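You operate a simulated robot arm through the tools that you are given. There is no shell and no other tool.

The job below is to be done with a simulated two-armed robot. You get a single attempt, and the scene is never put back.

Task
Cold-start the green engine and leave it running at SLOW.
Fine: fuel lever open, choke on and switch on before the pull; choke back to RUN once it runs.

The check looks at the end state, three seconds after you hand in, the way a careful person would. Anything else that was tipped, shoved, dropped, spilled or broken makes it a failure.

Robot
Two 7-joint arms with three-finger grippers on one trunk that stands fixed in place. Base frame: the origin is at the foot of the trunk, x ahead of it, y to its left, z up. Units: m, degrees, N and s.
The left shoulder is at [0.06, 0.154, 0.928], the right one opposite. With the tool pointing down near the work surface each hand reaches from about 0.28 to 0.66 m from the base axis, measured 20 degrees to its own side. Payload 2.69 kg a hand.
The tool frame of a hand sits at the grasp point between the pads (the TCP): z along the fingers, y along the line on which they close. The tips reach 0.029 m beyond it. Largest opening 0.12 m; the body of the gripper starts 0.078 m behind the TCP.
Orientation is that of the tool frame in the base frame, as [roll, pitch, yaw] about the fixed x, y, z axes, in that order (R = Rz(yaw) Ry(pitch) Rx(roll)). With the fingers straight down and closing along the base's y, the tool's x points along the base's -x, its y along +y and its z along -z.

Tools
- The arms move only by the tool nudge_tool. It takes "left_deltas", "right_deltas" or both (then of equal length, played together; a hand with none holds still); each is text: rows parted by semicolons, each of 6 numbers parted by spaces: the shift along the base's x, y, z in units of 30 mm (1.0 is 30 mm), then the turn, a rotation vector about the base's x, y, z in units of 6 degrees (1.0 is 6 degrees). In form: x y z rx ry rz; .... A call has 1 to 20 rows; each row shifts and turns the commanded pose from where the row before left it. "left_gripper" and "right_gripper" are, for a hand that has rows, the closure in counts, from 0 (fully open) to 255 (shut), set as the call begins (left out, the last holds). A call with a number of a shift or a turn outside -1 to 1 is refused whole. Rows are played at 5 a second. More than 0.05 m and 8.6 degrees between two rows, or a gripper value outside its range, and nothing of the call is played. A pose out of reach is approached as far as the arm can. The call stops where the force on the tool passes 90 N (or 10 N more than at its start, if that is more) or the arm is blocked; 0.2 s more then pass. The fingers move at their own pace and stop on an object; they squeeze with about 35 N. The grip force told is the motor's: it shows also when the fingers shut on nothing. Time passes only in rows, and 0.2 s behind the last, so rows that do not move let the fingers close. The reply holds the time, the measured pose of the TCP, the force on the tool along the base axes, the opening and the grip force, in the units named above and with some noise, with the torque about the TCP (base axes, N m) and any sound that the robot's microphone picked up, and new pictures: "pictures" is both (left out), scene, wrist or none (wrist: the cameras of the hands that moved).
- Cameras (640 x 400 px; columns grow to the right, rows downward): "scene" is now at [0.1752, 0.0392, 1.0859]; the picture's right is [0.43, -0.90, 0.00], its down [-0.38, -0.18, -0.91] and it looks along [0.82, 0.39, -0.42] (base axes); focal length 214 px, centre (320, 200). "left" rides on the left gripper at [0.063, 0, -0.104] in its tool frame; the picture's right is [0.00, 1.00, 0.00], its down [-0.83, 0.00, -0.56] and it looks along [-0.56, 0.00, 0.83] (tool axes); focal length 275 px, centre (320, 200). "right" rides on the right gripper at [0.063, 0, -0.104] in its tool frame; the picture's right is [0.01, 1.00, 0.00], its down [-0.83, 0.00, -0.56] and it looks along [-0.56, 0.00, 0.83] (tool axes); focal length 275 px, centre (320, 200). There is no depth. A picture from a camera that has moved, and an enlarged one, comes with that camera's place and axes in the base frame and with its lens.
- raise_lower(by): slides the trunk up (or, below 0, down) by that many m; the arms and the scene camera ride with it, the base frame stays. It gives what a move gives, with no picture.
- turn_head(pan, tilt): turns the head with the scene camera to pan (to the left, within 80 degrees either way) and tilt (down, from -29 to 69), counted from straight ahead of the robot. It gives what a move gives, and a new picture of the scene camera.
- inspect(camera, box): a new picture of the part [left, top, right, bottom] of that camera's present view, enlarged. No time passes.
- job_done(): hands the job in; it is judged then, once.

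Places have to be worked out from the pictures, the camera data and where the tool is seen. Open the grippers and draw the arms clear of the work before you hand the job in, unless the task says otherwise.

The tools are called after "Emit:" as name(argument=value, ...) on one line, values as JSON. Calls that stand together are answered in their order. nudge_tool: Moves the arms, as the interface text tells. Its arguments: {"type":"object","properties":{"left_deltas":{"type":"string"},"left_gripper":{"type":"number"},"right_deltas":{"type":"string"},"right_gripper":{"type":"number"},"pictures":{"type":"string","enum":["both","scene","wrist","none"]}},"required":[]} The other tools are called the same way: raise_lower (by) slides the trunk up or down; turn_head (pan, tilt) turns the head that bears the scene camera; inspect (camera, box) takes an enlarged picture of a part of a camera's view; job_done () hands the job in.

At the start:

```text
time: 0.0
left_eef_pos: [0.4461, 0.3215, 1.0084]
left_tool_rot: [-180.0, 0.1, -180.0]
left_ft_force: [-0.3, 0.4, -0.1]
left_ft_torque: [-0.02, 0.0, -0.01]
left_width: 0.1201
left_grasp_force: 0.0
right_eef_pos: [0.4027, -0.0585, 1.0196]
right_tool_rot: [-180.0, 0.0, -180.0]
right_ft_force: [0.4, 0.2, -0.4]
right_ft_torque: [-0.01, -0.02, -0.02]
right_width: 0.1202
right_grasp_force: 0.0
trunk travel left (down, up): [-0.3, 0.138]
head pan, tilt: [25.6, 24.7]
```

scene: 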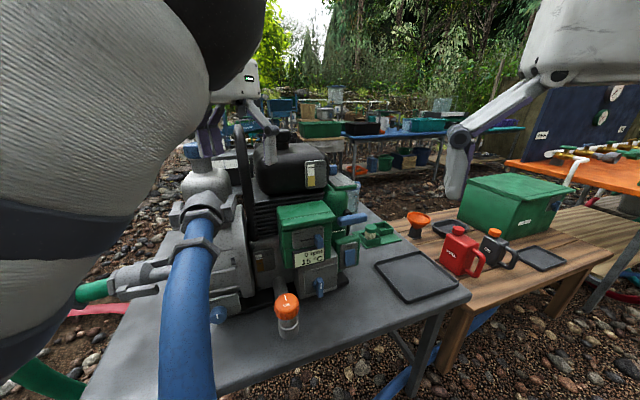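
right: 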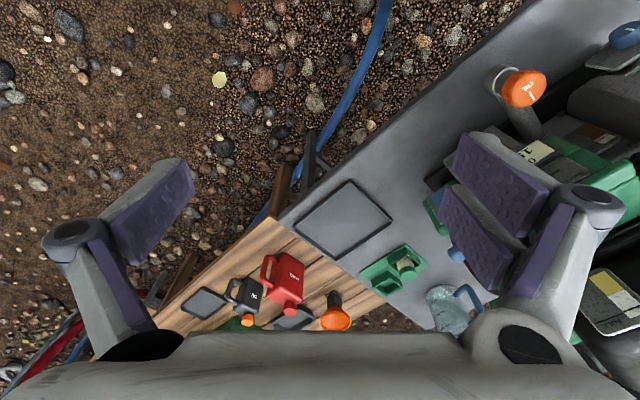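
left: 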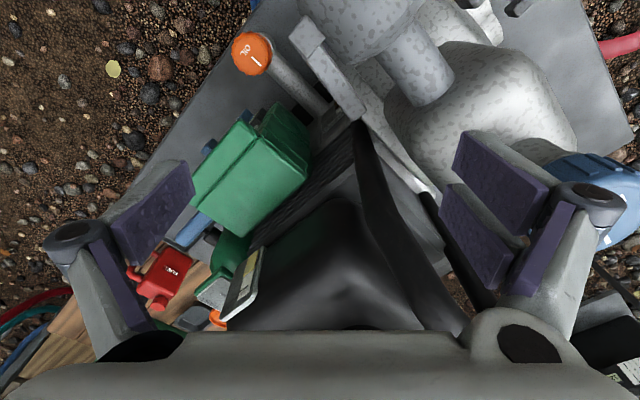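

The scene shows a pump engine with a green box on its side; I'll enlarge the views to find the controls (fuel lever, choke, throttle, switch, recoil handle).

Emit:
inspect(camera="scene", box=[220, 140, 400, 320])

Emit:
inspect(camera="scene", box=[280, 190, 380, 310])

Emit:
inspect(camera="left", box=[100, 0, 420, 340])

Emit:
inspect(camera="right", box=[380, 40, 640, 340])

```text
2.22 times, centred on (310, 230) of scene
camera zoom: at [0.1752, 0.0392, 1.0859], right [0.43, -0.9, 0.0], down [-0.38, -0.18, -0.91], along [0.82, 0.39, -0.42], focal length 477 px, centre (342, 133)
```

zoom: 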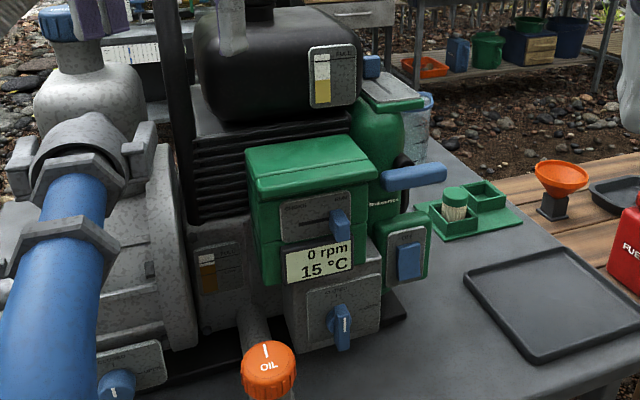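

```text
3.33 times, centred on (330, 250) of scene
camera zoom: at [0.1752, 0.0392, 1.0859], right [0.43, -0.9, 0.0], down [-0.38, -0.18, -0.91], along [0.82, 0.39, -0.42], focal length 715 px, centre (287, 33)
```

zoom: 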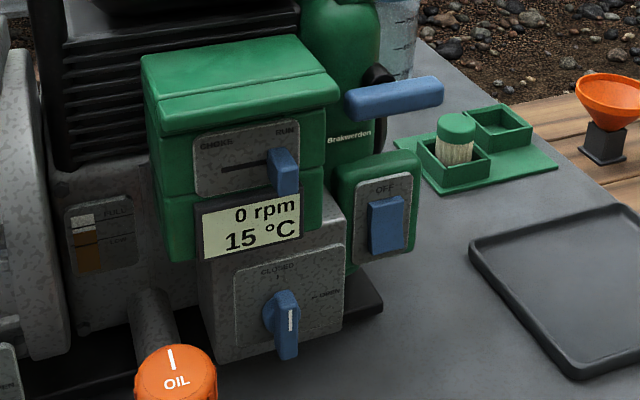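

```text
1.18 times, centred on (260, 170) of left
camera zoom: at [0.3822, 0.3214, 1.1118], right [0.0, 1.0, 0.0], down [0.83, 0.0, 0.56], along [0.56, 0.0, -0.83], focal length 324 px, centre (391, 235)
```

zoom: 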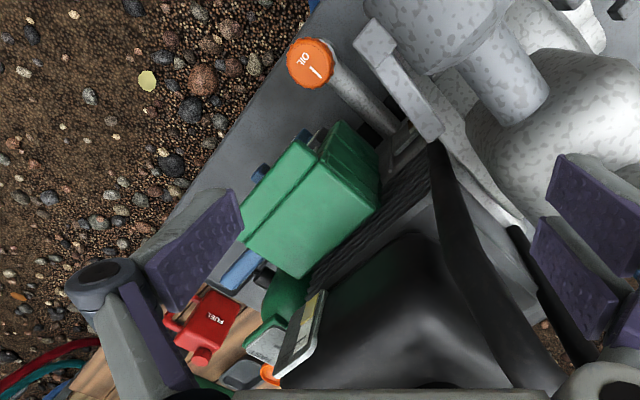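

```text
1.33 times, centred on (510, 190) of right
camera zoom: at [0.3386, -0.0599, 1.1231], right [-0.01, 1.0, 0.0], down [0.83, 0.0, 0.56], along [0.56, 0.0, -0.83], focal length 367 px, centre (67, 213)
```

zoom: 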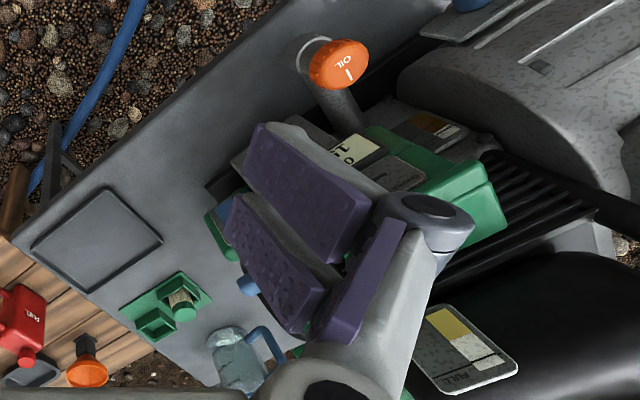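

The choke slider, fuel knob, switch and pull grip are in view; I still need to find the throttle and other details, so I zoom further on each.

Emit:
inspect(camera="scene", box=[290, 215, 350, 255])

Emit:
inspect(camera="scene", box=[305, 255, 365, 303])

Emit:
inspect(camera="scene", box=[295, 150, 375, 220])

Emit:
inspect(camera="scene", box=[190, 240, 290, 330])

Emit:
inspect(camera="scene", box=[325, 225, 375, 275])

```text
10.00 times, centred on (320, 235) of scene
camera zoom: at [0.1752, 0.0392, 1.0859], right [0.43, -0.9, 0.0], down [-0.38, -0.18, -0.91], along [0.82, 0.39, -0.42], focal length 2145 px, centre (320, -150)
```

zoom: 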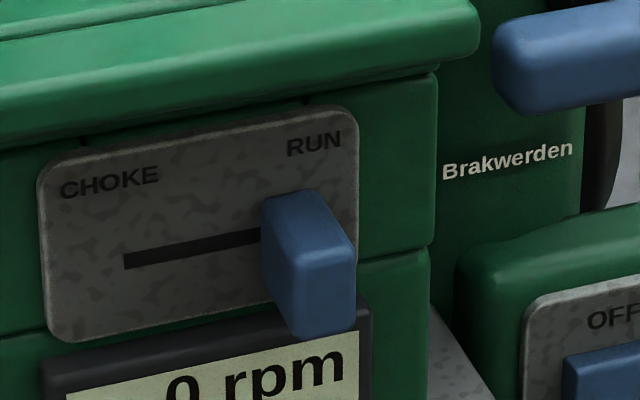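

```text
8.33 times, centred on (335, 279) of scene
camera zoom: at [0.1752, 0.0392, 1.0859], right [0.43, -0.9, 0.0], down [-0.38, -0.18, -0.91], along [0.82, 0.39, -0.42], focal length 1787 px, centre (195, -458)
```

zoom: 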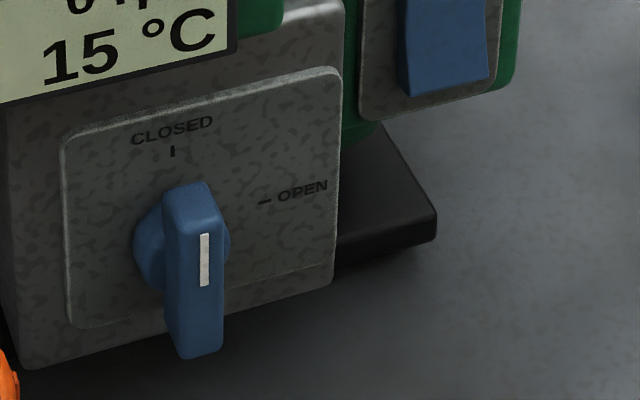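

```text
5.71 times, centred on (335, 185) of scene
camera zoom: at [0.1752, 0.0392, 1.0859], right [0.43, -0.9, 0.0], down [-0.38, -0.18, -0.91], along [0.82, 0.39, -0.42], focal length 1226 px, centre (234, 286)
```

zoom: 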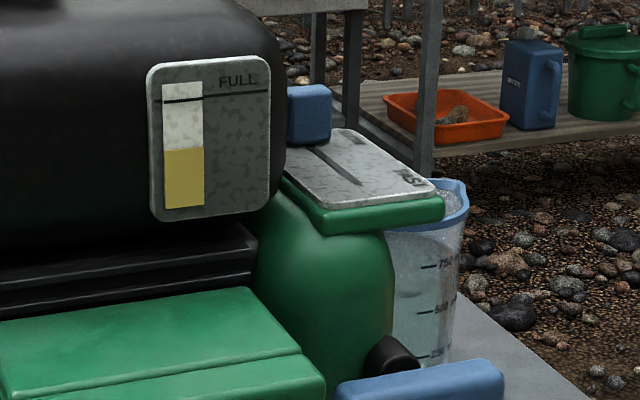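

```text
4.44 times, centred on (240, 285) of scene
camera zoom: at [0.1752, 0.0392, 1.0859], right [0.43, -0.9, 0.0], down [-0.38, -0.18, -0.91], along [0.82, 0.39, -0.42], focal length 953 px, centre (676, -178)
```

zoom: 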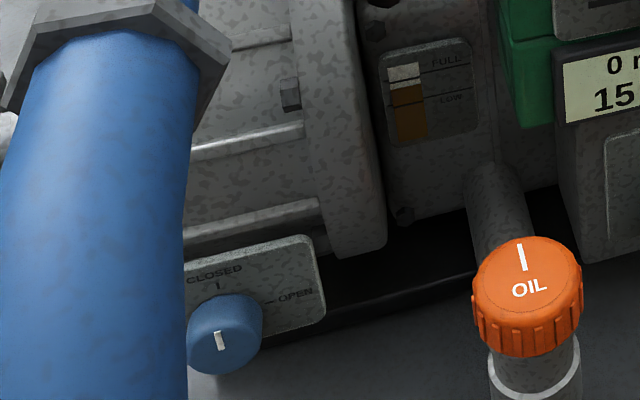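

```text
8.00 times, centred on (350, 250) of scene
camera zoom: at [0.1752, 0.0392, 1.0859], right [0.43, -0.9, 0.0], down [-0.38, -0.18, -0.91], along [0.82, 0.39, -0.42], focal length 1716 px, centre (80, -200)
```

zoom: 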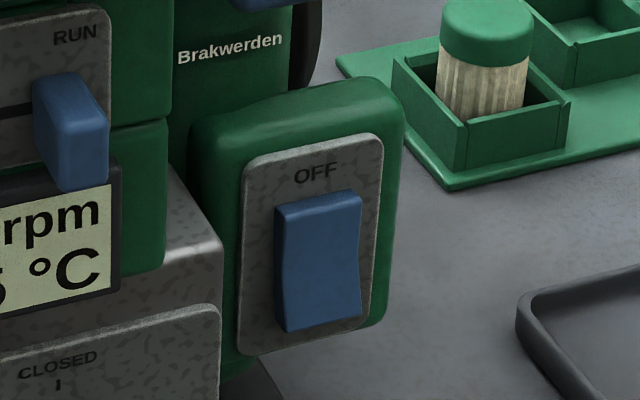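

The throttle plate appears to be on top of the recoil housing, and oil and fuel look fine. I'll look around with the head to make sure no other engine is meant.

Emit:
turn_head(pan=70, tilt=30)

Emit:
turn_head(pan=-30, tilt=30)

Emit:
turn_head(pan=20, tilt=35)

```text
time: 1.1
left_eef_pos: [0.4465, 0.3214, 1.0059]
left_tool_rot: [180.0, 0.1, 179.9]
left_ft_force: [0.1, -0.1, 0.6]
left_ft_torque: [0.0, 0.02, -0.03]
left_width: 0.1199
left_grasp_force: 0.0
right_eef_pos: [0.4011, -0.0582, 1.0201]
right_tool_rot: [-180.0, 0.0, -179.9]
right_ft_force: [0.5, 0.3, -0.5]
right_ft_torque: [0.01, 0.0, 0.0]
right_width: 0.1199
right_grasp_force: 0.1
trunk travel left (down, up): [-0.3, 0.138]
head pan, tilt: [70.0, 30.0]
camera scene: at [0.123, 0.0843, 1.0775], right [0.94, -0.34, 0.0], down [-0.17, -0.47, -0.87], along [0.3, 0.81, -0.5], focal length 214 px, centre (320, 200)
```

scene: 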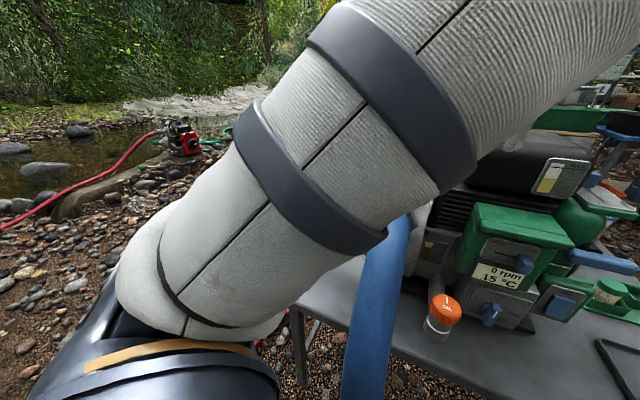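

```text
time: 2.9
left_eef_pos: [0.4453, 0.3202, 1.0069]
left_tool_rot: [180.0, 0.1, -180.0]
left_ft_force: [0.3, -0.7, 0.2]
left_ft_torque: [-0.01, 0.03, -0.01]
left_width: 0.1195
left_grasp_force: 0.2
right_eef_pos: [0.4019, -0.0571, 1.0201]
right_tool_rot: [-180.0, -0.1, 179.9]
right_ft_force: [0.0, 0.0, 0.3]
right_ft_torque: [0.0, 0.01, 0.01]
right_width: 0.12
right_grasp_force: 0.1
trunk travel left (down, up): [-0.3, 0.138]
head pan, tilt: [-30.0, 30.0]
camera scene: at [0.1704, -0.0458, 1.0775], right [-0.5, -0.87, 0.0], down [-0.43, 0.25, -0.87], along [0.75, -0.43, -0.5], focal length 214 px, centre (320, 200)
```

scene: 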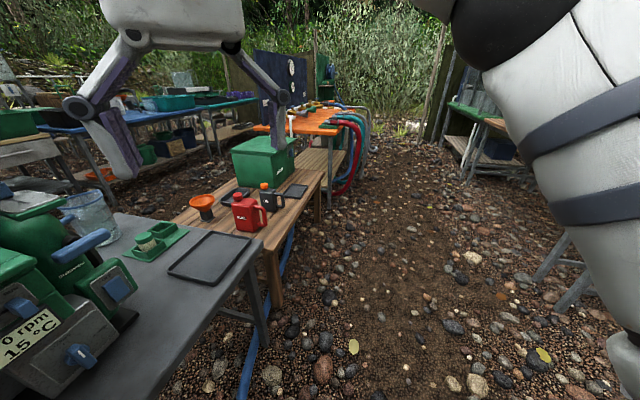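

```text
time: 4.1
left_eef_pos: [0.4464, 0.3208, 1.0072]
left_tool_rot: [-180.0, 0.0, 179.9]
left_ft_force: [-0.1, 0.8, 1.1]
left_ft_torque: [0.02, 0.0, 0.04]
left_width: 0.12
left_grasp_force: 0.1
right_eef_pos: [0.4028, -0.0583, 1.0204]
right_tool_rot: [180.0, 0.0, -180.0]
right_ft_force: [0.0, -0.6, 0.1]
right_ft_torque: [-0.02, 0.03, 0.02]
right_width: 0.12
right_grasp_force: 0.1
trunk travel left (down, up): [-0.3, 0.138]
head pan, tilt: [20.0, 35.0]
camera scene: at [0.1748, 0.0294, 1.0697], right [0.34, -0.94, 0.0], down [-0.54, -0.2, -0.82], along [0.77, 0.28, -0.57], focal length 214 px, centre (320, 200)
```

scene: 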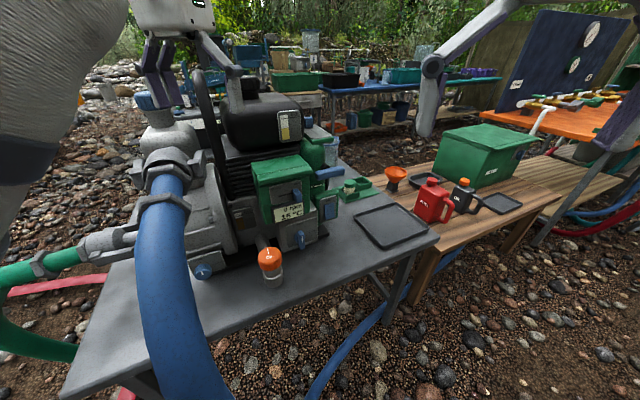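

Only this one green engine is at the bench; the red pump is far away. From triangulation the green box front is near (0.50, 0.23, 0.85), facing about (-0.69, -0.72). I'll swing the right hand to face that panel, staying about 0.2 m off, to get a close look.

Emit:
nudge_tool(right_deltas="-0.1 0.25 -0.35 0 0 0.97;-0.1 0.25 -0.35 0 0 0.97;-0.1 0.25 -0.35 0 0 0.97;-0.1 0.25 -0.35 0 0 0.97;-0.1 0.25 -0.35 0 0 0.97;-0.1 0.25 -0.35 0 0 0.97;-0.1 0.25 -0.35 0 0 0.97;-0.1 0.25 -0.35 0 0 0.97;-0.1 0.2 -0.35 0.725 -0.688 0;-0.1 0.2 -0.35 0.725 -0.688 0;-0.1 0.2 -0.35 0.725 -0.688 0;-0.1 0.2 -0.35 0.725 -0.688 0;-0.1 0.2 -0.35 0.725 -0.688 0;-0.1 0.2 -0.35 0.725 -0.688 0;-0.1 0.2 -0.35 0.725 -0.688 0;-0.1 0.2 -0.35 0.725 -0.688 0", right_gripper=200)

```text
time: 7.5
left_eef_pos: [0.4448, 0.3219, 1.0067]
left_tool_rot: [-180.0, 0.0, -180.0]
left_ft_force: [0.5, 1.1, -0.5]
left_ft_torque: [-0.03, 0.0, 0.02]
left_width: 0.1201
left_grasp_force: 0.1
right_eef_pos: [0.3538, 0.0502, 0.8513]
right_tool_rot: [180.0, 48.0, -133.3]
right_ft_force: [0.2, -0.6, -0.3]
right_ft_torque: [-0.03, 0.0, -0.02]
right_width: 0.0259
right_grasp_force: 0.1
trunk travel left (down, up): [-0.3, 0.138]
head pan, tilt: [20.0, 35.0]
camera scene: at [0.1748, 0.0295, 1.0697], right [0.34, -0.94, 0.0], down [-0.54, -0.2, -0.82], along [0.77, 0.28, -0.57], focal length 214 px, centre (320, 200)
camera right: at [0.2712, -0.0387, 0.8726], right [-0.73, 0.68, 0.0], down [0.09, 0.11, 0.99], along [0.68, 0.72, -0.14], focal length 275 px, centre (320, 200)
```

scene: 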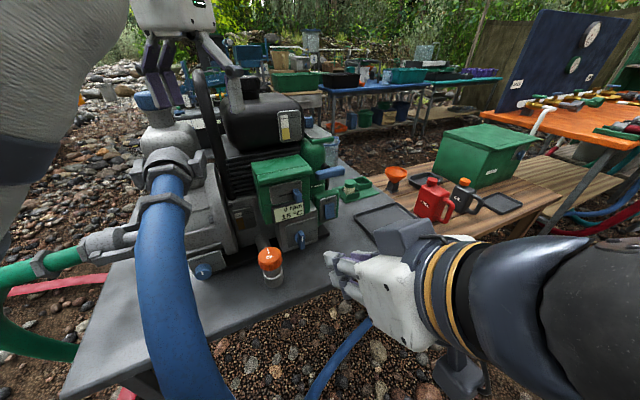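
right: 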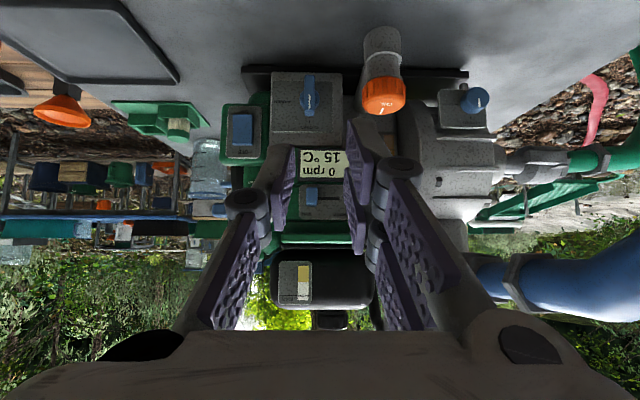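

The right camera sees the panel nearly head-on (upside down). I'll enlarge each area.

Emit:
inspect(camera="right", box=[210, 65, 370, 165])

Emit:
inspect(camera="right", box=[210, 140, 370, 240])

Emit:
inspect(camera="right", box=[170, 120, 290, 240])

Emit:
inspect(camera="scene", box=[240, 110, 360, 260])

```text
4.00 times, centred on (290, 115) of right
camera zoom: at [0.2712, -0.0387, 0.8726], right [-0.73, 0.68, 0.0], down [0.09, 0.11, 0.99], along [0.68, 0.72, -0.14], focal length 1101 px, centre (440, 540)
```

zoom: 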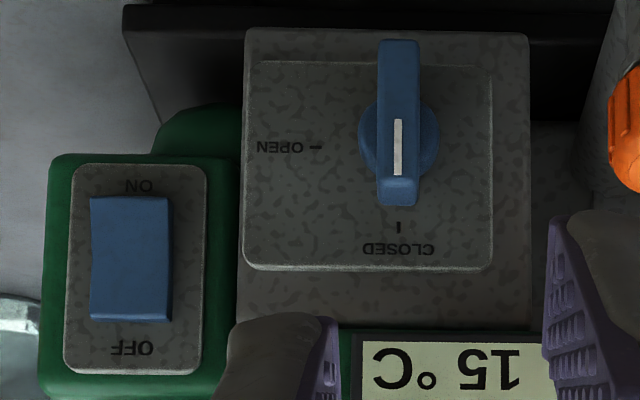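

```text
4.00 times, centred on (290, 190) of right
camera zoom: at [0.2712, -0.0387, 0.8726], right [-0.73, 0.68, 0.0], down [0.09, 0.11, 0.99], along [0.68, 0.72, -0.14], focal length 1101 px, centre (440, 240)
```

zoom: 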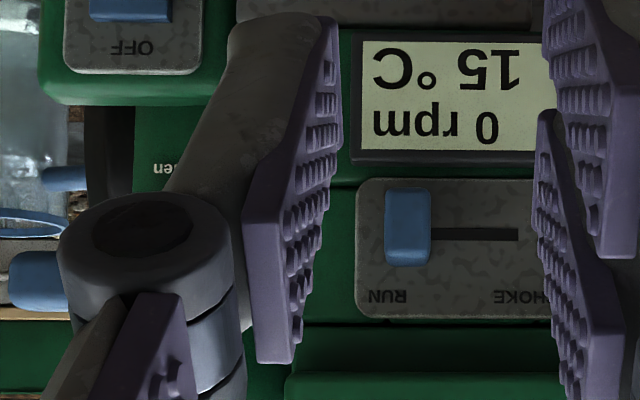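

```text
3.33 times, centred on (230, 180) of right
camera zoom: at [0.2712, -0.0387, 0.8726], right [-0.73, 0.68, 0.0], down [0.09, 0.11, 0.99], along [0.68, 0.72, -0.14], focal length 918 px, centre (620, 267)
```

zoom: 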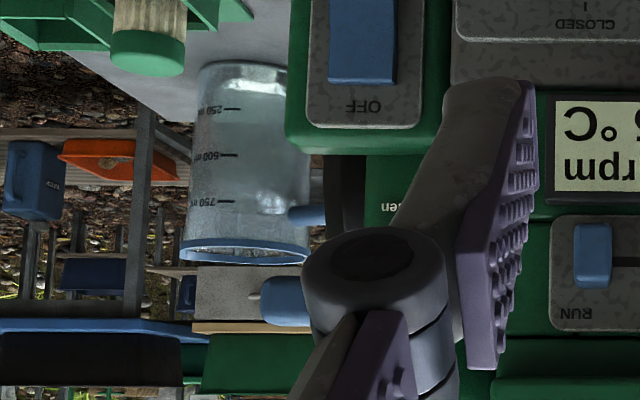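

```text
2.67 times, centred on (300, 185) of scene
camera zoom: at [0.1748, 0.0295, 1.0697], right [0.34, -0.94, 0.0], down [-0.54, -0.2, -0.82], along [0.77, 0.28, -0.57], focal length 572 px, centre (373, 240)
```

zoom: 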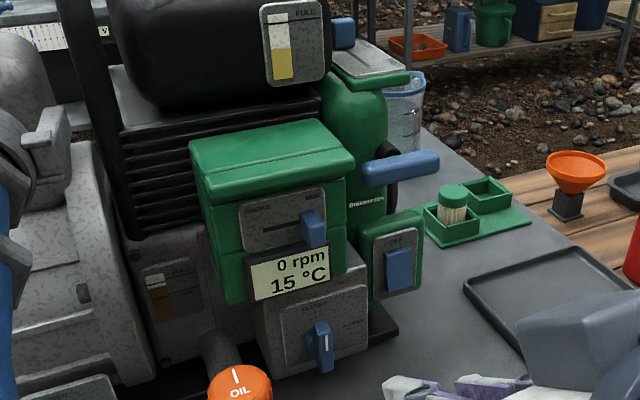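

Measured so far: choke knob ≈ (0.514, 0.204, 0.818), fuel knob ≈ (0.534, 0.217, 0.667) and rocker ≈ (0.618, 0.164, 0.713) with ON at the bottom. I'll slide the hand to the right to see the pull grip and throttle unobstructed.

Emit:
nudge_tool(right_deltas="0.6 -0.57 0.5 0 0 0;0.6 -0.57 0.5 0 0 0;0.6 -0.57 0.5 0 0 0;0.6 -0.57 0.3 0 0 0;0.6 -0.57 0 0 0 0;0.6 -0.57 0 0 0 0;0.6 -0.57 0 0 0 0", right_gripper=255)

Emit:
inspect(camera="right", box=[240, 80, 440, 230])

```text
time: 9.1
left_eef_pos: [0.4464, 0.3197, 1.0067]
left_tool_rot: [-179.9, 0.1, 180.0]
left_ft_force: [0.6, 0.0, -0.4]
left_ft_torque: [0.01, -0.05, 0.02]
left_width: 0.1201
left_grasp_force: 0.1
right_eef_pos: [0.4811, -0.0708, 0.9046]
right_tool_rot: [180.0, 48.0, -133.4]
right_ft_force: [0.0, -1.0, -0.2]
right_ft_torque: [0.01, 0.01, 0.04]
right_width: 0.0
right_grasp_force: 28.4
trunk travel left (down, up): [-0.3, 0.138]
head pan, tilt: [20.0, 35.0]
camera scene: at [0.1749, 0.0294, 1.0697], right [0.34, -0.94, 0.0], down [-0.54, -0.2, -0.82], along [0.77, 0.28, -0.57], focal length 214 px, centre (320, 200)
camera right: at [0.3994, -0.1594, 0.9269], right [-0.73, 0.69, 0.0], down [0.1, 0.11, 0.99], along [0.68, 0.72, -0.14], focal length 275 px, centre (320, 200)
```

scene: 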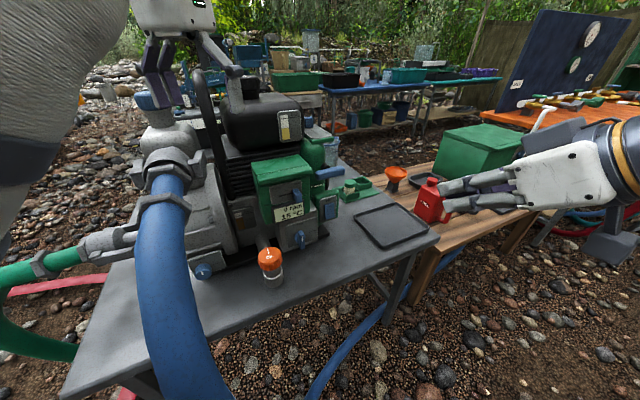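
right: 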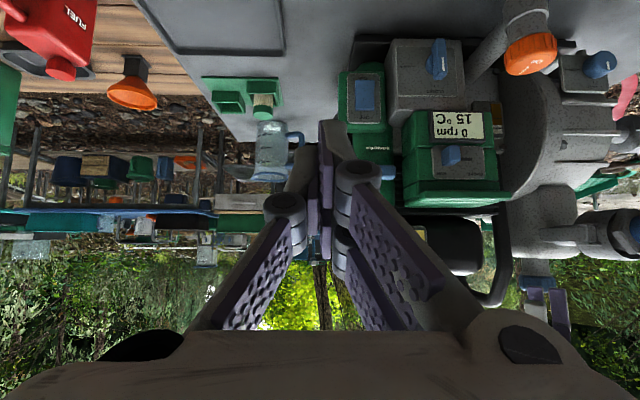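

```text
2.67 times, centred on (340, 155) of right
camera zoom: at [0.3994, -0.1594, 0.9269], right [-0.73, 0.69, 0.0], down [0.1, 0.11, 0.99], along [0.68, 0.72, -0.14], focal length 734 px, centre (267, 320)
```

zoom: 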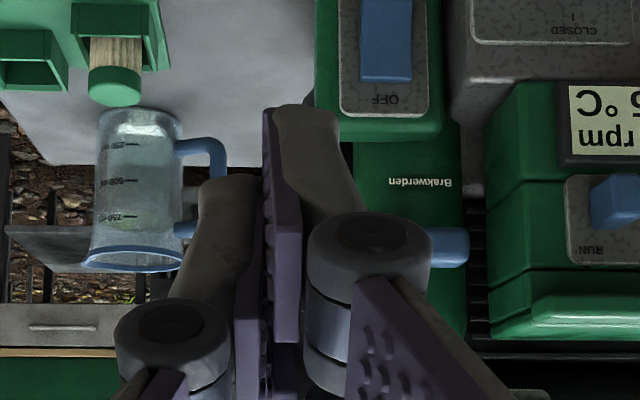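

The fingers cover the grip; I'll raise the hand and back off so the grip shows above the fingers in the picture.

Emit:
nudge_tool(right_deltas="0 0 0.9 0 0 0;0 0 0.9 0 0 0;0 0 0.9 0 0 0;0 0 0.9 -0.6 0.6 0;0 0 0.9 -0.6 0.6 0")

Emit:
inspect(camera="right", box=[270, 60, 430, 180])

```text
time: 10.3
left_eef_pos: [0.4449, 0.3217, 1.006]
left_tool_rot: [180.0, 0.2, -179.9]
left_ft_force: [0.5, -0.1, 0.5]
left_ft_torque: [-0.06, 0.01, 0.01]
left_width: 0.1204
left_grasp_force: 0.2
right_eef_pos: [0.4775, -0.0687, 1.0429]
right_tool_rot: [179.6, 37.7, -133.6]
right_ft_force: [-0.1, -0.2, -0.6]
right_ft_torque: [-0.04, 0.0, 0.01]
right_width: 0.0001
right_grasp_force: 28.5
trunk travel left (down, up): [-0.3, 0.138]
head pan, tilt: [20.0, 35.0]
camera scene: at [0.1747, 0.0297, 1.0697], right [0.34, -0.94, 0.0], down [-0.54, -0.2, -0.82], along [0.77, 0.28, -0.57], focal length 214 px, centre (320, 200)
camera right: at [0.4004, -0.153, 1.0848], right [-0.73, 0.68, 0.0], down [0.22, 0.23, 0.95], along [0.65, 0.69, -0.32], focal length 275 px, centre (320, 200)
```

scene: 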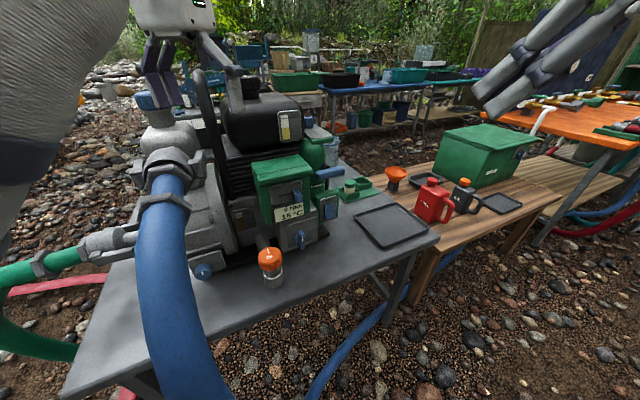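
right: 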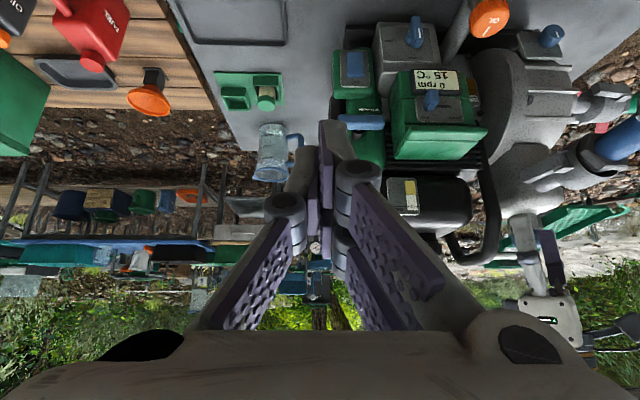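

```text
3.33 times, centred on (350, 120) of right
camera zoom: at [0.4004, -0.153, 1.0848], right [-0.73, 0.68, 0.0], down [0.22, 0.23, 0.95], along [0.65, 0.69, -0.32], focal length 918 px, centre (220, 467)
```

zoom: 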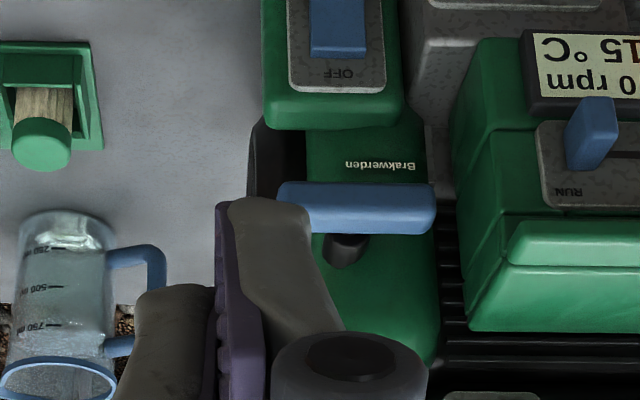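

The pull grip is a T-bar lying along the panel direction at about (0.611, 0.163, 0.831), cord pulling out to the front. Now I look for the throttle labels.

Emit:
inspect(camera="scene", box=[290, 105, 350, 150])

Emit:
inspect(camera="left", box=[170, 220, 290, 330])

```text
8.89 times, centred on (320, 128) of scene
camera zoom: at [0.1747, 0.0297, 1.0697], right [0.34, -0.94, 0.0], down [-0.54, -0.2, -0.82], along [0.77, 0.28, -0.57], focal length 1906 px, centre (320, 844)
```

zoom: 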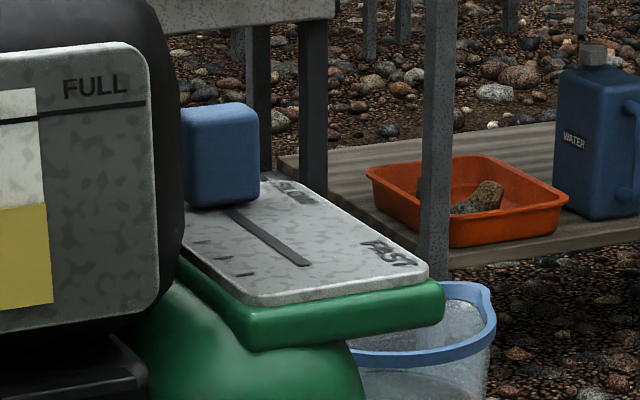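

```text
3.64 times, centred on (230, 275) of left
camera zoom: at [0.3821, 0.3216, 1.1118], right [0.0, 1.0, 0.0], down [0.83, 0.0, 0.56], along [0.56, 0.0, -0.83], focal length 1001 px, centre (647, -73)
```

zoom: 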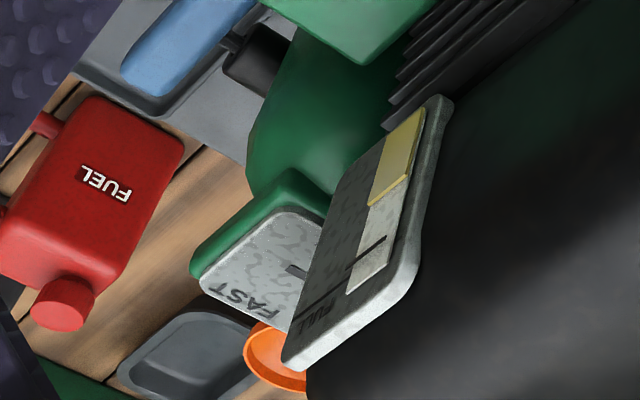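

The throttle knob seems to sit at the far (SLOW) end of its slot; FAST is at the near end. I'll raise and shift the right hand for a clearer look down on that plate.

Emit:
nudge_tool(right_deltas="0.5 -0.47 0.7 0 0 0;0.5 -0.47 0.7 0 0 0;0.5 -0.47 0.7 0 0 0;0.5 -0.47 0.7 0 0 0;0.4 -0.4 0.3 0 0 0", pictures="wrist")

Emit:
inspect(camera="right", box=[320, 80, 480, 180])

```text
time: 11.5
left_eef_pos: [0.4463, 0.3215, 1.0066]
left_tool_rot: [179.9, 0.0, 179.9]
left_ft_force: [0.2, 0.3, -0.2]
left_ft_torque: [0.03, -0.01, -0.01]
left_width: 0.1199
left_grasp_force: 0.0
right_eef_pos: [0.503, -0.1221, 1.0816]
right_tool_rot: [179.7, 37.7, -133.7]
right_ft_force: [-0.4, -0.3, -0.2]
right_ft_torque: [0.03, -0.03, 0.03]
right_width: 0.0
right_grasp_force: 28.1
right hand out of reach, approached as far as the arm can: row 3, 4, 5
trunk travel left (down, up): [-0.3, 0.138]
head pan, tilt: [20.0, 35.0]
camera right: at [0.4246, -0.2071, 1.1245], right [-0.73, 0.69, 0.0], down [0.22, 0.23, 0.95], along [0.65, 0.69, -0.32], focal length 275 px, centre (320, 200)
```

right: 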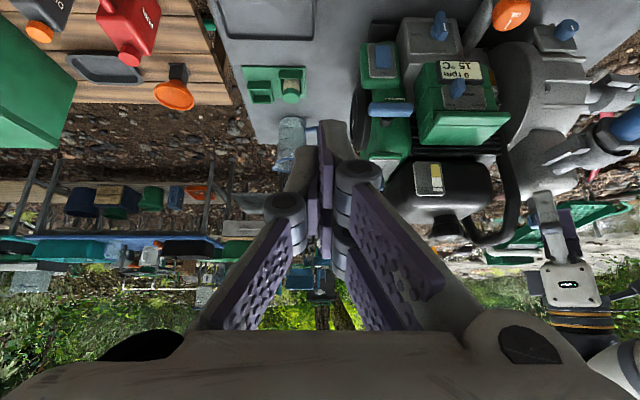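

```text
4.00 times, centred on (400, 130) of right
camera zoom: at [0.4246, -0.2071, 1.1245], right [-0.73, 0.69, 0.0], down [0.22, 0.23, 0.95], along [0.65, 0.69, -0.32], focal length 1101 px, centre (0, 480)
```

zoom: 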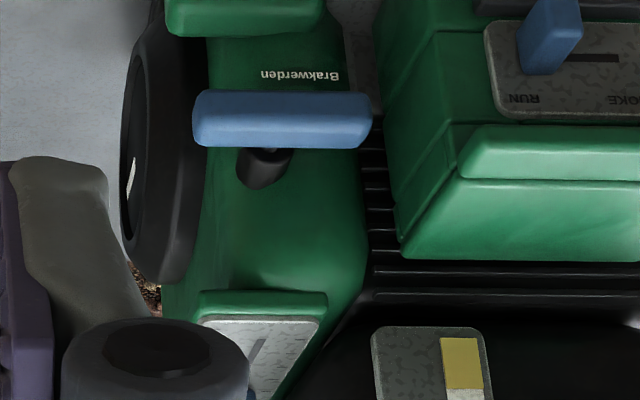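

The hand is near its reach limit; a small yaw will shift the throttle plate clear of the fingers in the picture.

Emit:
nudge_tool(right_deltas="-0.3 0 0 0 0 -0.9;-0.3 0 0 0 0 -0.9;-0.3 0 0 0 0 -0.9", pictures="wrist")

Emit:
inspect(camera="right", box=[380, 110, 540, 210])

```text
time: 12.3
left_eef_pos: [0.4451, 0.3217, 1.0074]
left_tool_rot: [179.9, 0.0, -179.9]
left_ft_force: [-0.1, 0.1, -0.3]
left_ft_torque: [0.04, 0.01, 0.03]
left_width: 0.1199
left_grasp_force: 0.0
right_eef_pos: [0.4771, -0.1209, 1.0828]
right_tool_rot: [179.7, 37.8, -149.9]
right_ft_force: [0.5, 0.0, 0.7]
right_ft_torque: [0.0, -0.02, -0.04]
right_width: 0.0
right_grasp_force: 28.0
trunk travel left (down, up): [-0.3, 0.138]
head pan, tilt: [20.0, 35.0]
camera right: at [0.379, -0.1816, 1.1252], right [-0.51, 0.86, 0.0], down [0.27, 0.16, 0.95], along [0.82, 0.48, -0.32], focal length 275 px, centre (320, 200)
```

right: 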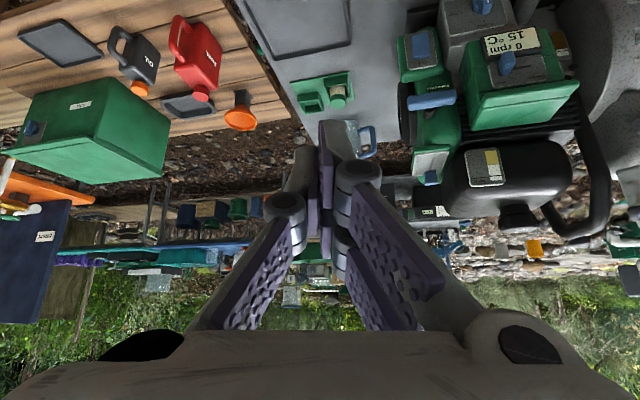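

```text
4.00 times, centred on (460, 160) of right
camera zoom: at [0.379, -0.1816, 1.1252], right [-0.51, 0.86, 0.0], down [0.27, 0.16, 0.95], along [0.82, 0.48, -0.32], focal length 1101 px, centre (-240, 360)
```

zoom: 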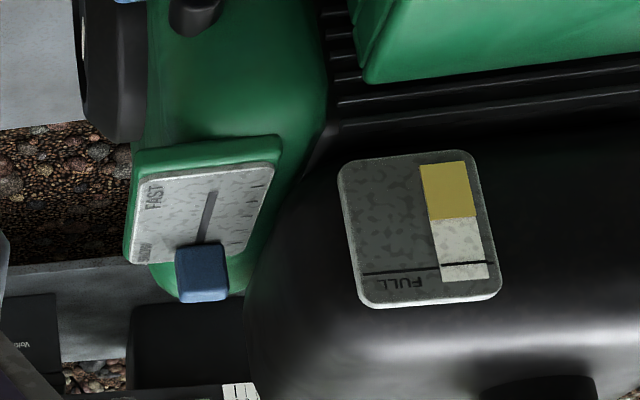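

Emit:
inspect(camera="right", box=[405, 145, 455, 190])

```text
8.89 times, centred on (430, 168) of right
camera zoom: at [0.379, -0.1816, 1.1252], right [-0.51, 0.86, 0.0], down [0.27, 0.16, 0.95], along [0.82, 0.48, -0.32], focal length 2447 px, centre (-658, 489)
```

zoom: 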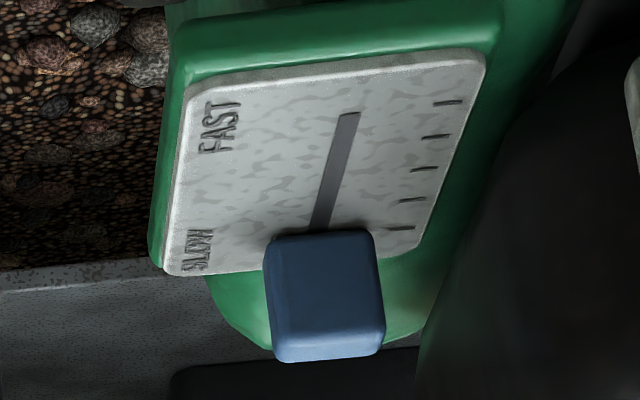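

The throttle is already at SLOW (fifth tick, by the SLOW label). First control: the fuel knob. I'll restore the facing orientation and come in front of the panel with closed fingers, planning to push the top of the knob bar over to OPEN.

Emit:
nudge_tool(right_deltas="0.06 0.86 -0.76 0.154 -0.146 0.344;0.06 0.86 -0.76 0.154 -0.146 0.344;0.06 0.86 -0.76 0.154 -0.146 0.344;0.06 0.86 -0.76 0.154 -0.146 0.344;0.06 0.86 -0.76 0.154 -0.146 0.344;0.06 0.86 -0.76 0.154 -0.146 0.344;0.06 0.86 -0.76 0.154 -0.146 0.344;0.06 0.86 -0.76 0.154 -0.146 0.344", right_gripper=255)

```text
time: 14.1
left_eef_pos: [0.4457, 0.3219, 1.0065]
left_tool_rot: [180.0, 0.1, 179.9]
left_ft_force: [1.0, -1.0, 0.1]
left_ft_torque: [0.01, 0.01, -0.02]
left_width: 0.1201
left_grasp_force: 0.0
right_eef_pos: [0.4939, 0.0832, 0.8987]
right_tool_rot: [177.7, 47.9, -134.6]
right_ft_force: [-0.2, 0.8, -0.5]
right_ft_torque: [0.06, 0.04, 0.01]
right_width: 0.0001
right_grasp_force: 28.1
trunk travel left (down, up): [-0.3, 0.138]
head pan, tilt: [20.0, 35.0]
camera scene: at [0.1749, 0.0296, 1.0696], right [0.34, -0.94, 0.0], down [-0.54, -0.2, -0.82], along [0.77, 0.28, -0.57], focal length 214 px, centre (320, 200)
camera right: at [0.4126, -0.0069, 0.9209], right [-0.73, 0.68, 0.02], down [0.12, 0.09, 0.99], along [0.67, 0.73, -0.14], focal length 275 px, centre (320, 200)
```

scene: 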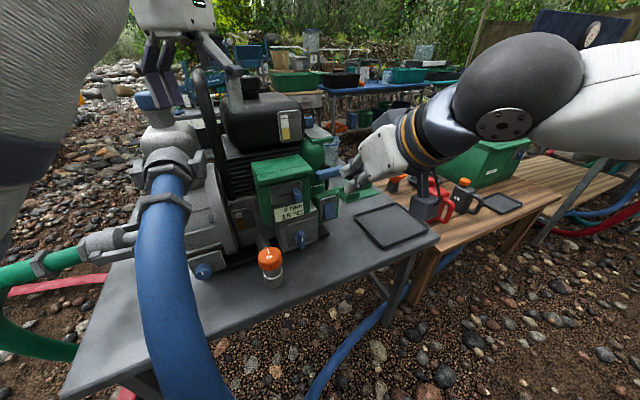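
right: 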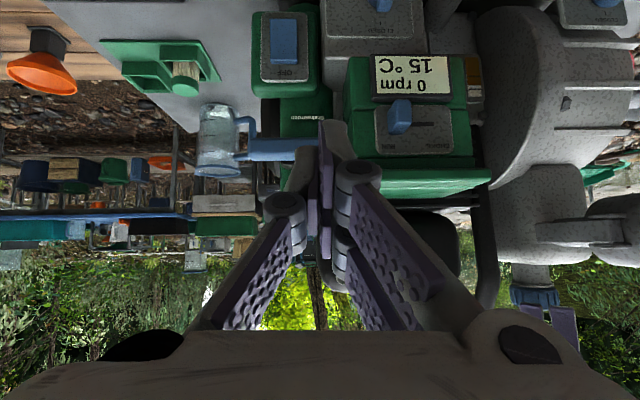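

Predicted and seen positions agree within a few mm. I'll move left and down to stand in front of the fuel knob's upper-left side.

Emit:
nudge_tool(right_deltas="-0.77 0.73 -0.9 -0.07 -0.07 0;-0.77 0.73 -0.9 -0.07 -0.07 0;-0.77 0.73 -0.9 -0.07 -0.07 0;0 0 -0.8 0 0 0;0 0 -0.8 0 0 0;0 0 -0.8 0 0 0;0 0 -0.8 0 0 0;0 0 -0.8 0 0 0;0.56 0.6 0 0 0 0;0.56 0.6 0 0 0 0")

Emit:
inspect(camera="right", box=[220, 60, 420, 185])

Emit:
inspect(camera="scene", box=[240, 170, 360, 280])

```text
time: 16.3
left_eef_pos: [0.4452, 0.3212, 1.0075]
left_tool_rot: [179.9, 0.1, -179.9]
left_ft_force: [0.0, 0.1, 0.7]
left_ft_torque: [0.0, -0.01, 0.03]
left_width: 0.1203
left_grasp_force: 0.1
right_eef_pos: [0.4559, 0.1845, 0.6984]
right_tool_rot: [-179.8, 47.8, -132.7]
right_ft_force: [0.5, -0.1, -0.3]
right_ft_torque: [-0.01, 0.03, 0.0]
right_width: 0.0001
right_grasp_force: 28.1
trunk travel left (down, up): [-0.3, 0.138]
head pan, tilt: [20.0, 35.0]
camera scene: at [0.1748, 0.0296, 1.0697], right [0.34, -0.94, 0.0], down [-0.54, -0.2, -0.82], along [0.77, 0.28, -0.57], focal length 214 px, centre (320, 200)
camera right: at [0.3748, 0.0953, 0.7211], right [-0.73, 0.68, -0.01], down [0.09, 0.11, 0.99], along [0.67, 0.73, -0.15], focal length 275 px, centre (320, 200)
```

scene: 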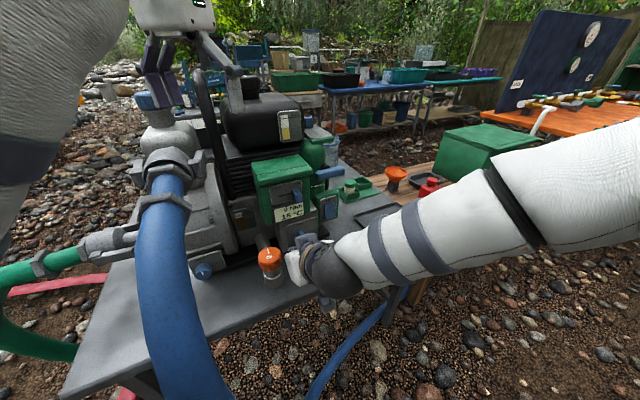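
right: 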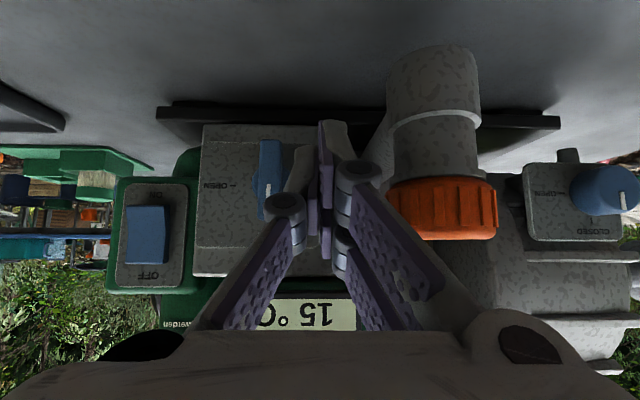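

```text
3.20 times, centred on (320, 122) of right
camera zoom: at [0.3748, 0.0953, 0.7211], right [-0.73, 0.68, -0.01], down [0.09, 0.11, 0.99], along [0.67, 0.73, -0.15], focal length 881 px, centre (320, 448)
```

zoom: 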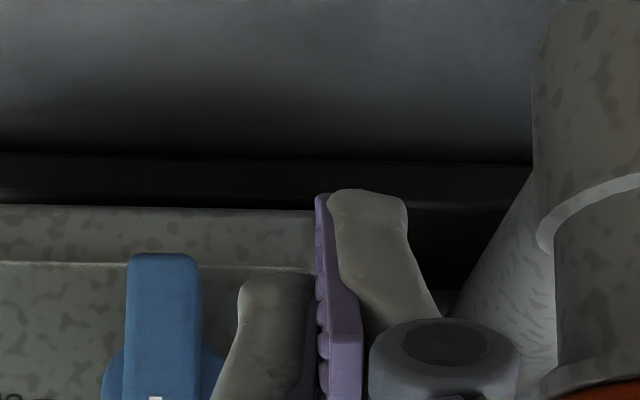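

```text
3.64 times, centred on (300, 225) of scene
camera zoom: at [0.1748, 0.0296, 1.0697], right [0.34, -0.94, 0.0], down [-0.54, -0.2, -0.82], along [0.77, 0.28, -0.57], focal length 780 px, centre (393, 109)
```

zoom: 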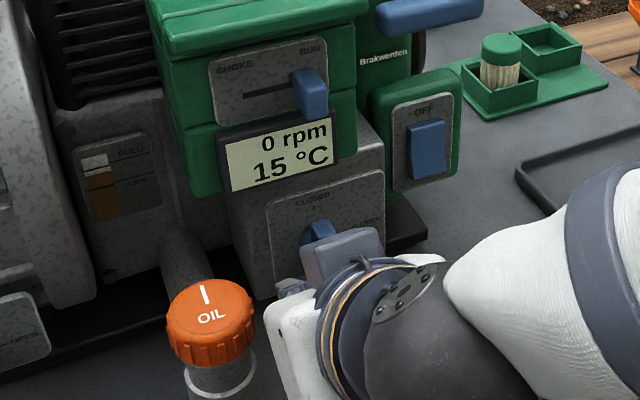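

The hand stands left of the knob with the oil cap clear. I'll advance toward the plate in small steps, watching the force.

Emit:
nudge_tool(right_deltas="0.35 0.37 0 0 0 0;0.35 0.37 0 0 0 0;0.35 0.37 0 0 0 0")

Emit:
inspect(camera="right", box=[220, 40, 420, 200])

Emit:
inspect(camera="scene", box=[280, 210, 340, 280])

```text
time: 17.1
left_eef_pos: [0.4435, 0.3191, 1.0085]
left_tool_rot: [179.7, 0.2, -180.0]
left_ft_force: [0.3, -0.2, 0.3]
left_ft_torque: [0.02, 0.0, 0.02]
left_width: 0.12
left_grasp_force: 0.1
right_eef_pos: [0.4857, 0.2136, 0.6988]
right_tool_rot: [-179.7, 47.6, -132.6]
right_ft_force: [-29.3, -38.3, 8.3]
right_ft_torque: [-0.07, -0.4, -0.08]
right_width: 0.0
right_grasp_force: 28.0
trunk travel left (down, up): [-0.3, 0.138]
head pan, tilt: [20.0, 35.0]
camera scene: at [0.1723, 0.0263, 1.0703], right [0.34, -0.94, 0.0], down [-0.54, -0.19, -0.82], along [0.77, 0.28, -0.57], focal length 214 px, centre (320, 200)
camera right: at [0.4037, 0.125, 0.7211], right [-0.73, 0.68, -0.01], down [0.1, 0.11, 0.99], along [0.67, 0.73, -0.15], focal length 275 px, centre (320, 200)
```

scene: 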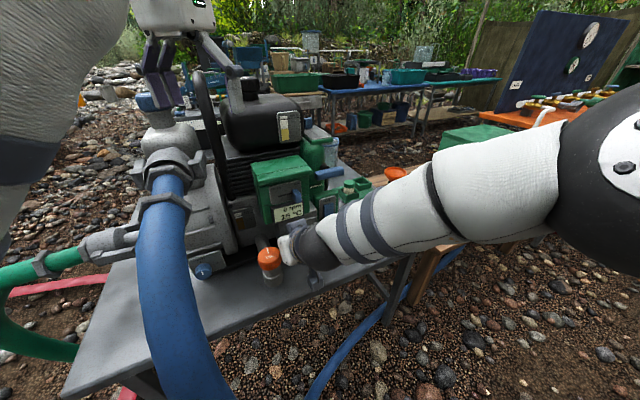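
right: 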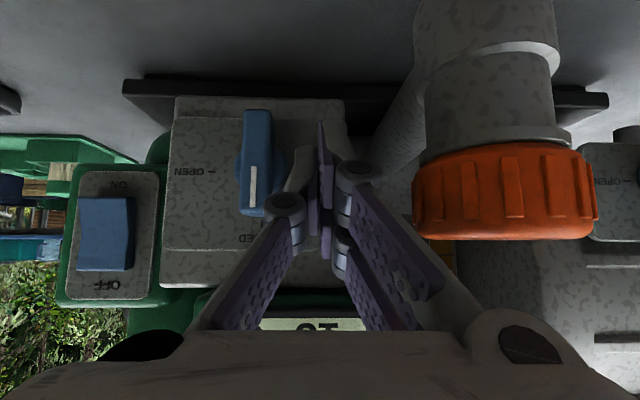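

```text
2.50 times, centred on (320, 120) of right
camera zoom: at [0.4037, 0.125, 0.7211], right [-0.73, 0.68, -0.01], down [0.1, 0.11, 0.99], along [0.67, 0.73, -0.15], focal length 688 px, centre (320, 400)
```

zoom: 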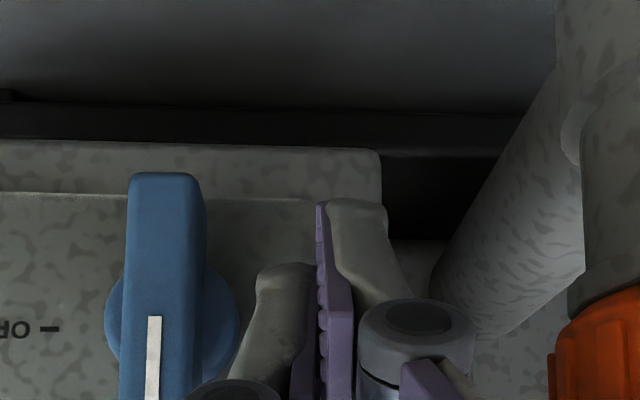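

```text
5.71 times, centred on (310, 245) of scene
camera zoom: at [0.1723, 0.0263, 1.0703], right [0.34, -0.94, 0.0], down [-0.54, -0.19, -0.82], along [0.77, 0.28, -0.57], focal length 1226 px, centre (377, -57)
```

zoom: 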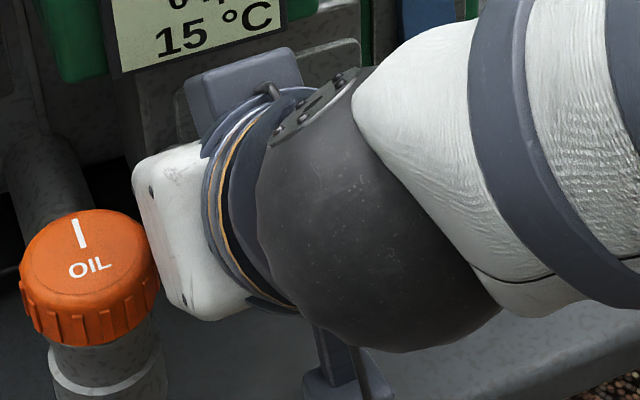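

The fingertips touched the fuel plate (about 48 N straight back). Re-triangulating with this closer view puts the plate at depth 0.522 and the knob axis at z ≈ 0.683. I'll back off slightly, raise to the upper end of the bar and sweep it clockwise along an arc.

Emit:
nudge_tool(right_deltas="-0.18 -0.19 0.2 0 0 0;0 0 0.32 0 0 0;0.264 -0.249 0 0 0 0;0.279 -0.263 0.237 0 0 0;0.328 -0.309 0.013 0 0 0")

Emit:
inspect(camera="right", box=[220, 40, 420, 200])

```text
time: 18.3
left_eef_pos: [0.446, 0.3216, 1.0071]
left_tool_rot: [180.0, 0.1, 180.0]
left_ft_force: [-0.2, 0.5, -1.2]
left_ft_torque: [-0.01, 0.02, -0.02]
left_width: 0.12
left_grasp_force: 0.1
right_eef_pos: [0.5081, 0.1864, 0.7213]
right_tool_rot: [-179.5, 47.9, -132.6]
right_ft_force: [-0.3, 0.0, 0.0]
right_ft_torque: [-0.02, -0.03, 0.01]
right_width: 0.0
right_grasp_force: 28.2
trunk travel left (down, up): [-0.3, 0.138]
head pan, tilt: [20.0, 35.0]
camera scene: at [0.1748, 0.0295, 1.0697], right [0.34, -0.94, 0.0], down [-0.54, -0.2, -0.82], along [0.77, 0.28, -0.57], focal length 214 px, centre (320, 200)
camera right: at [0.4265, 0.0982, 0.7443], right [-0.73, 0.68, -0.01], down [0.09, 0.11, 0.99], along [0.67, 0.72, -0.15], focal length 275 px, centre (320, 200)
```

scene: 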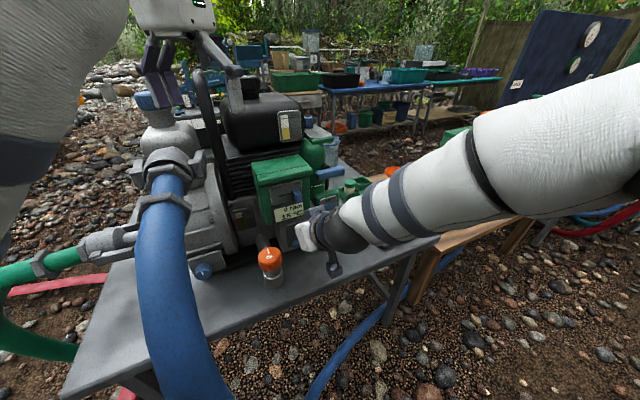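
right: 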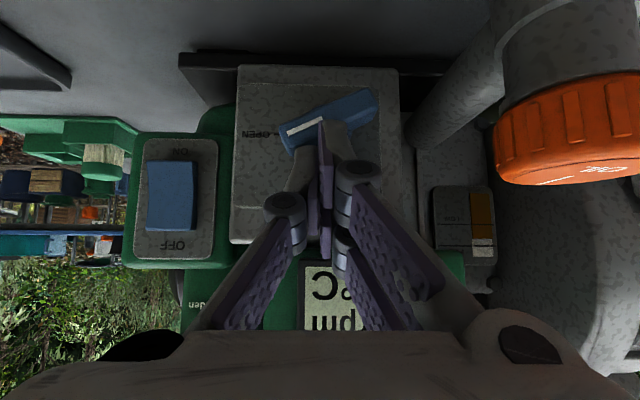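

```text
2.50 times, centred on (320, 120) of right
camera zoom: at [0.4265, 0.0982, 0.7443], right [-0.73, 0.68, -0.01], down [0.09, 0.11, 0.99], along [0.67, 0.72, -0.15], focal length 688 px, centre (320, 400)
```

zoom: 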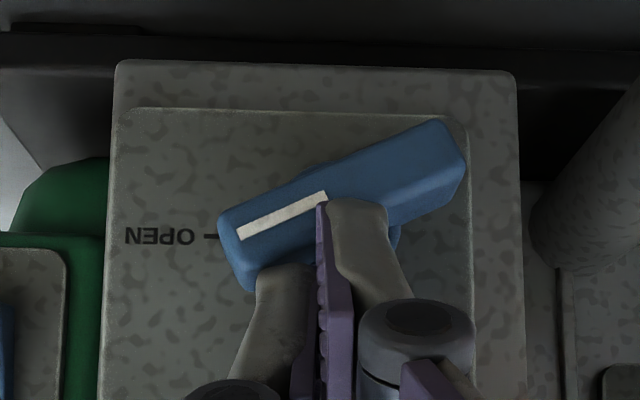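

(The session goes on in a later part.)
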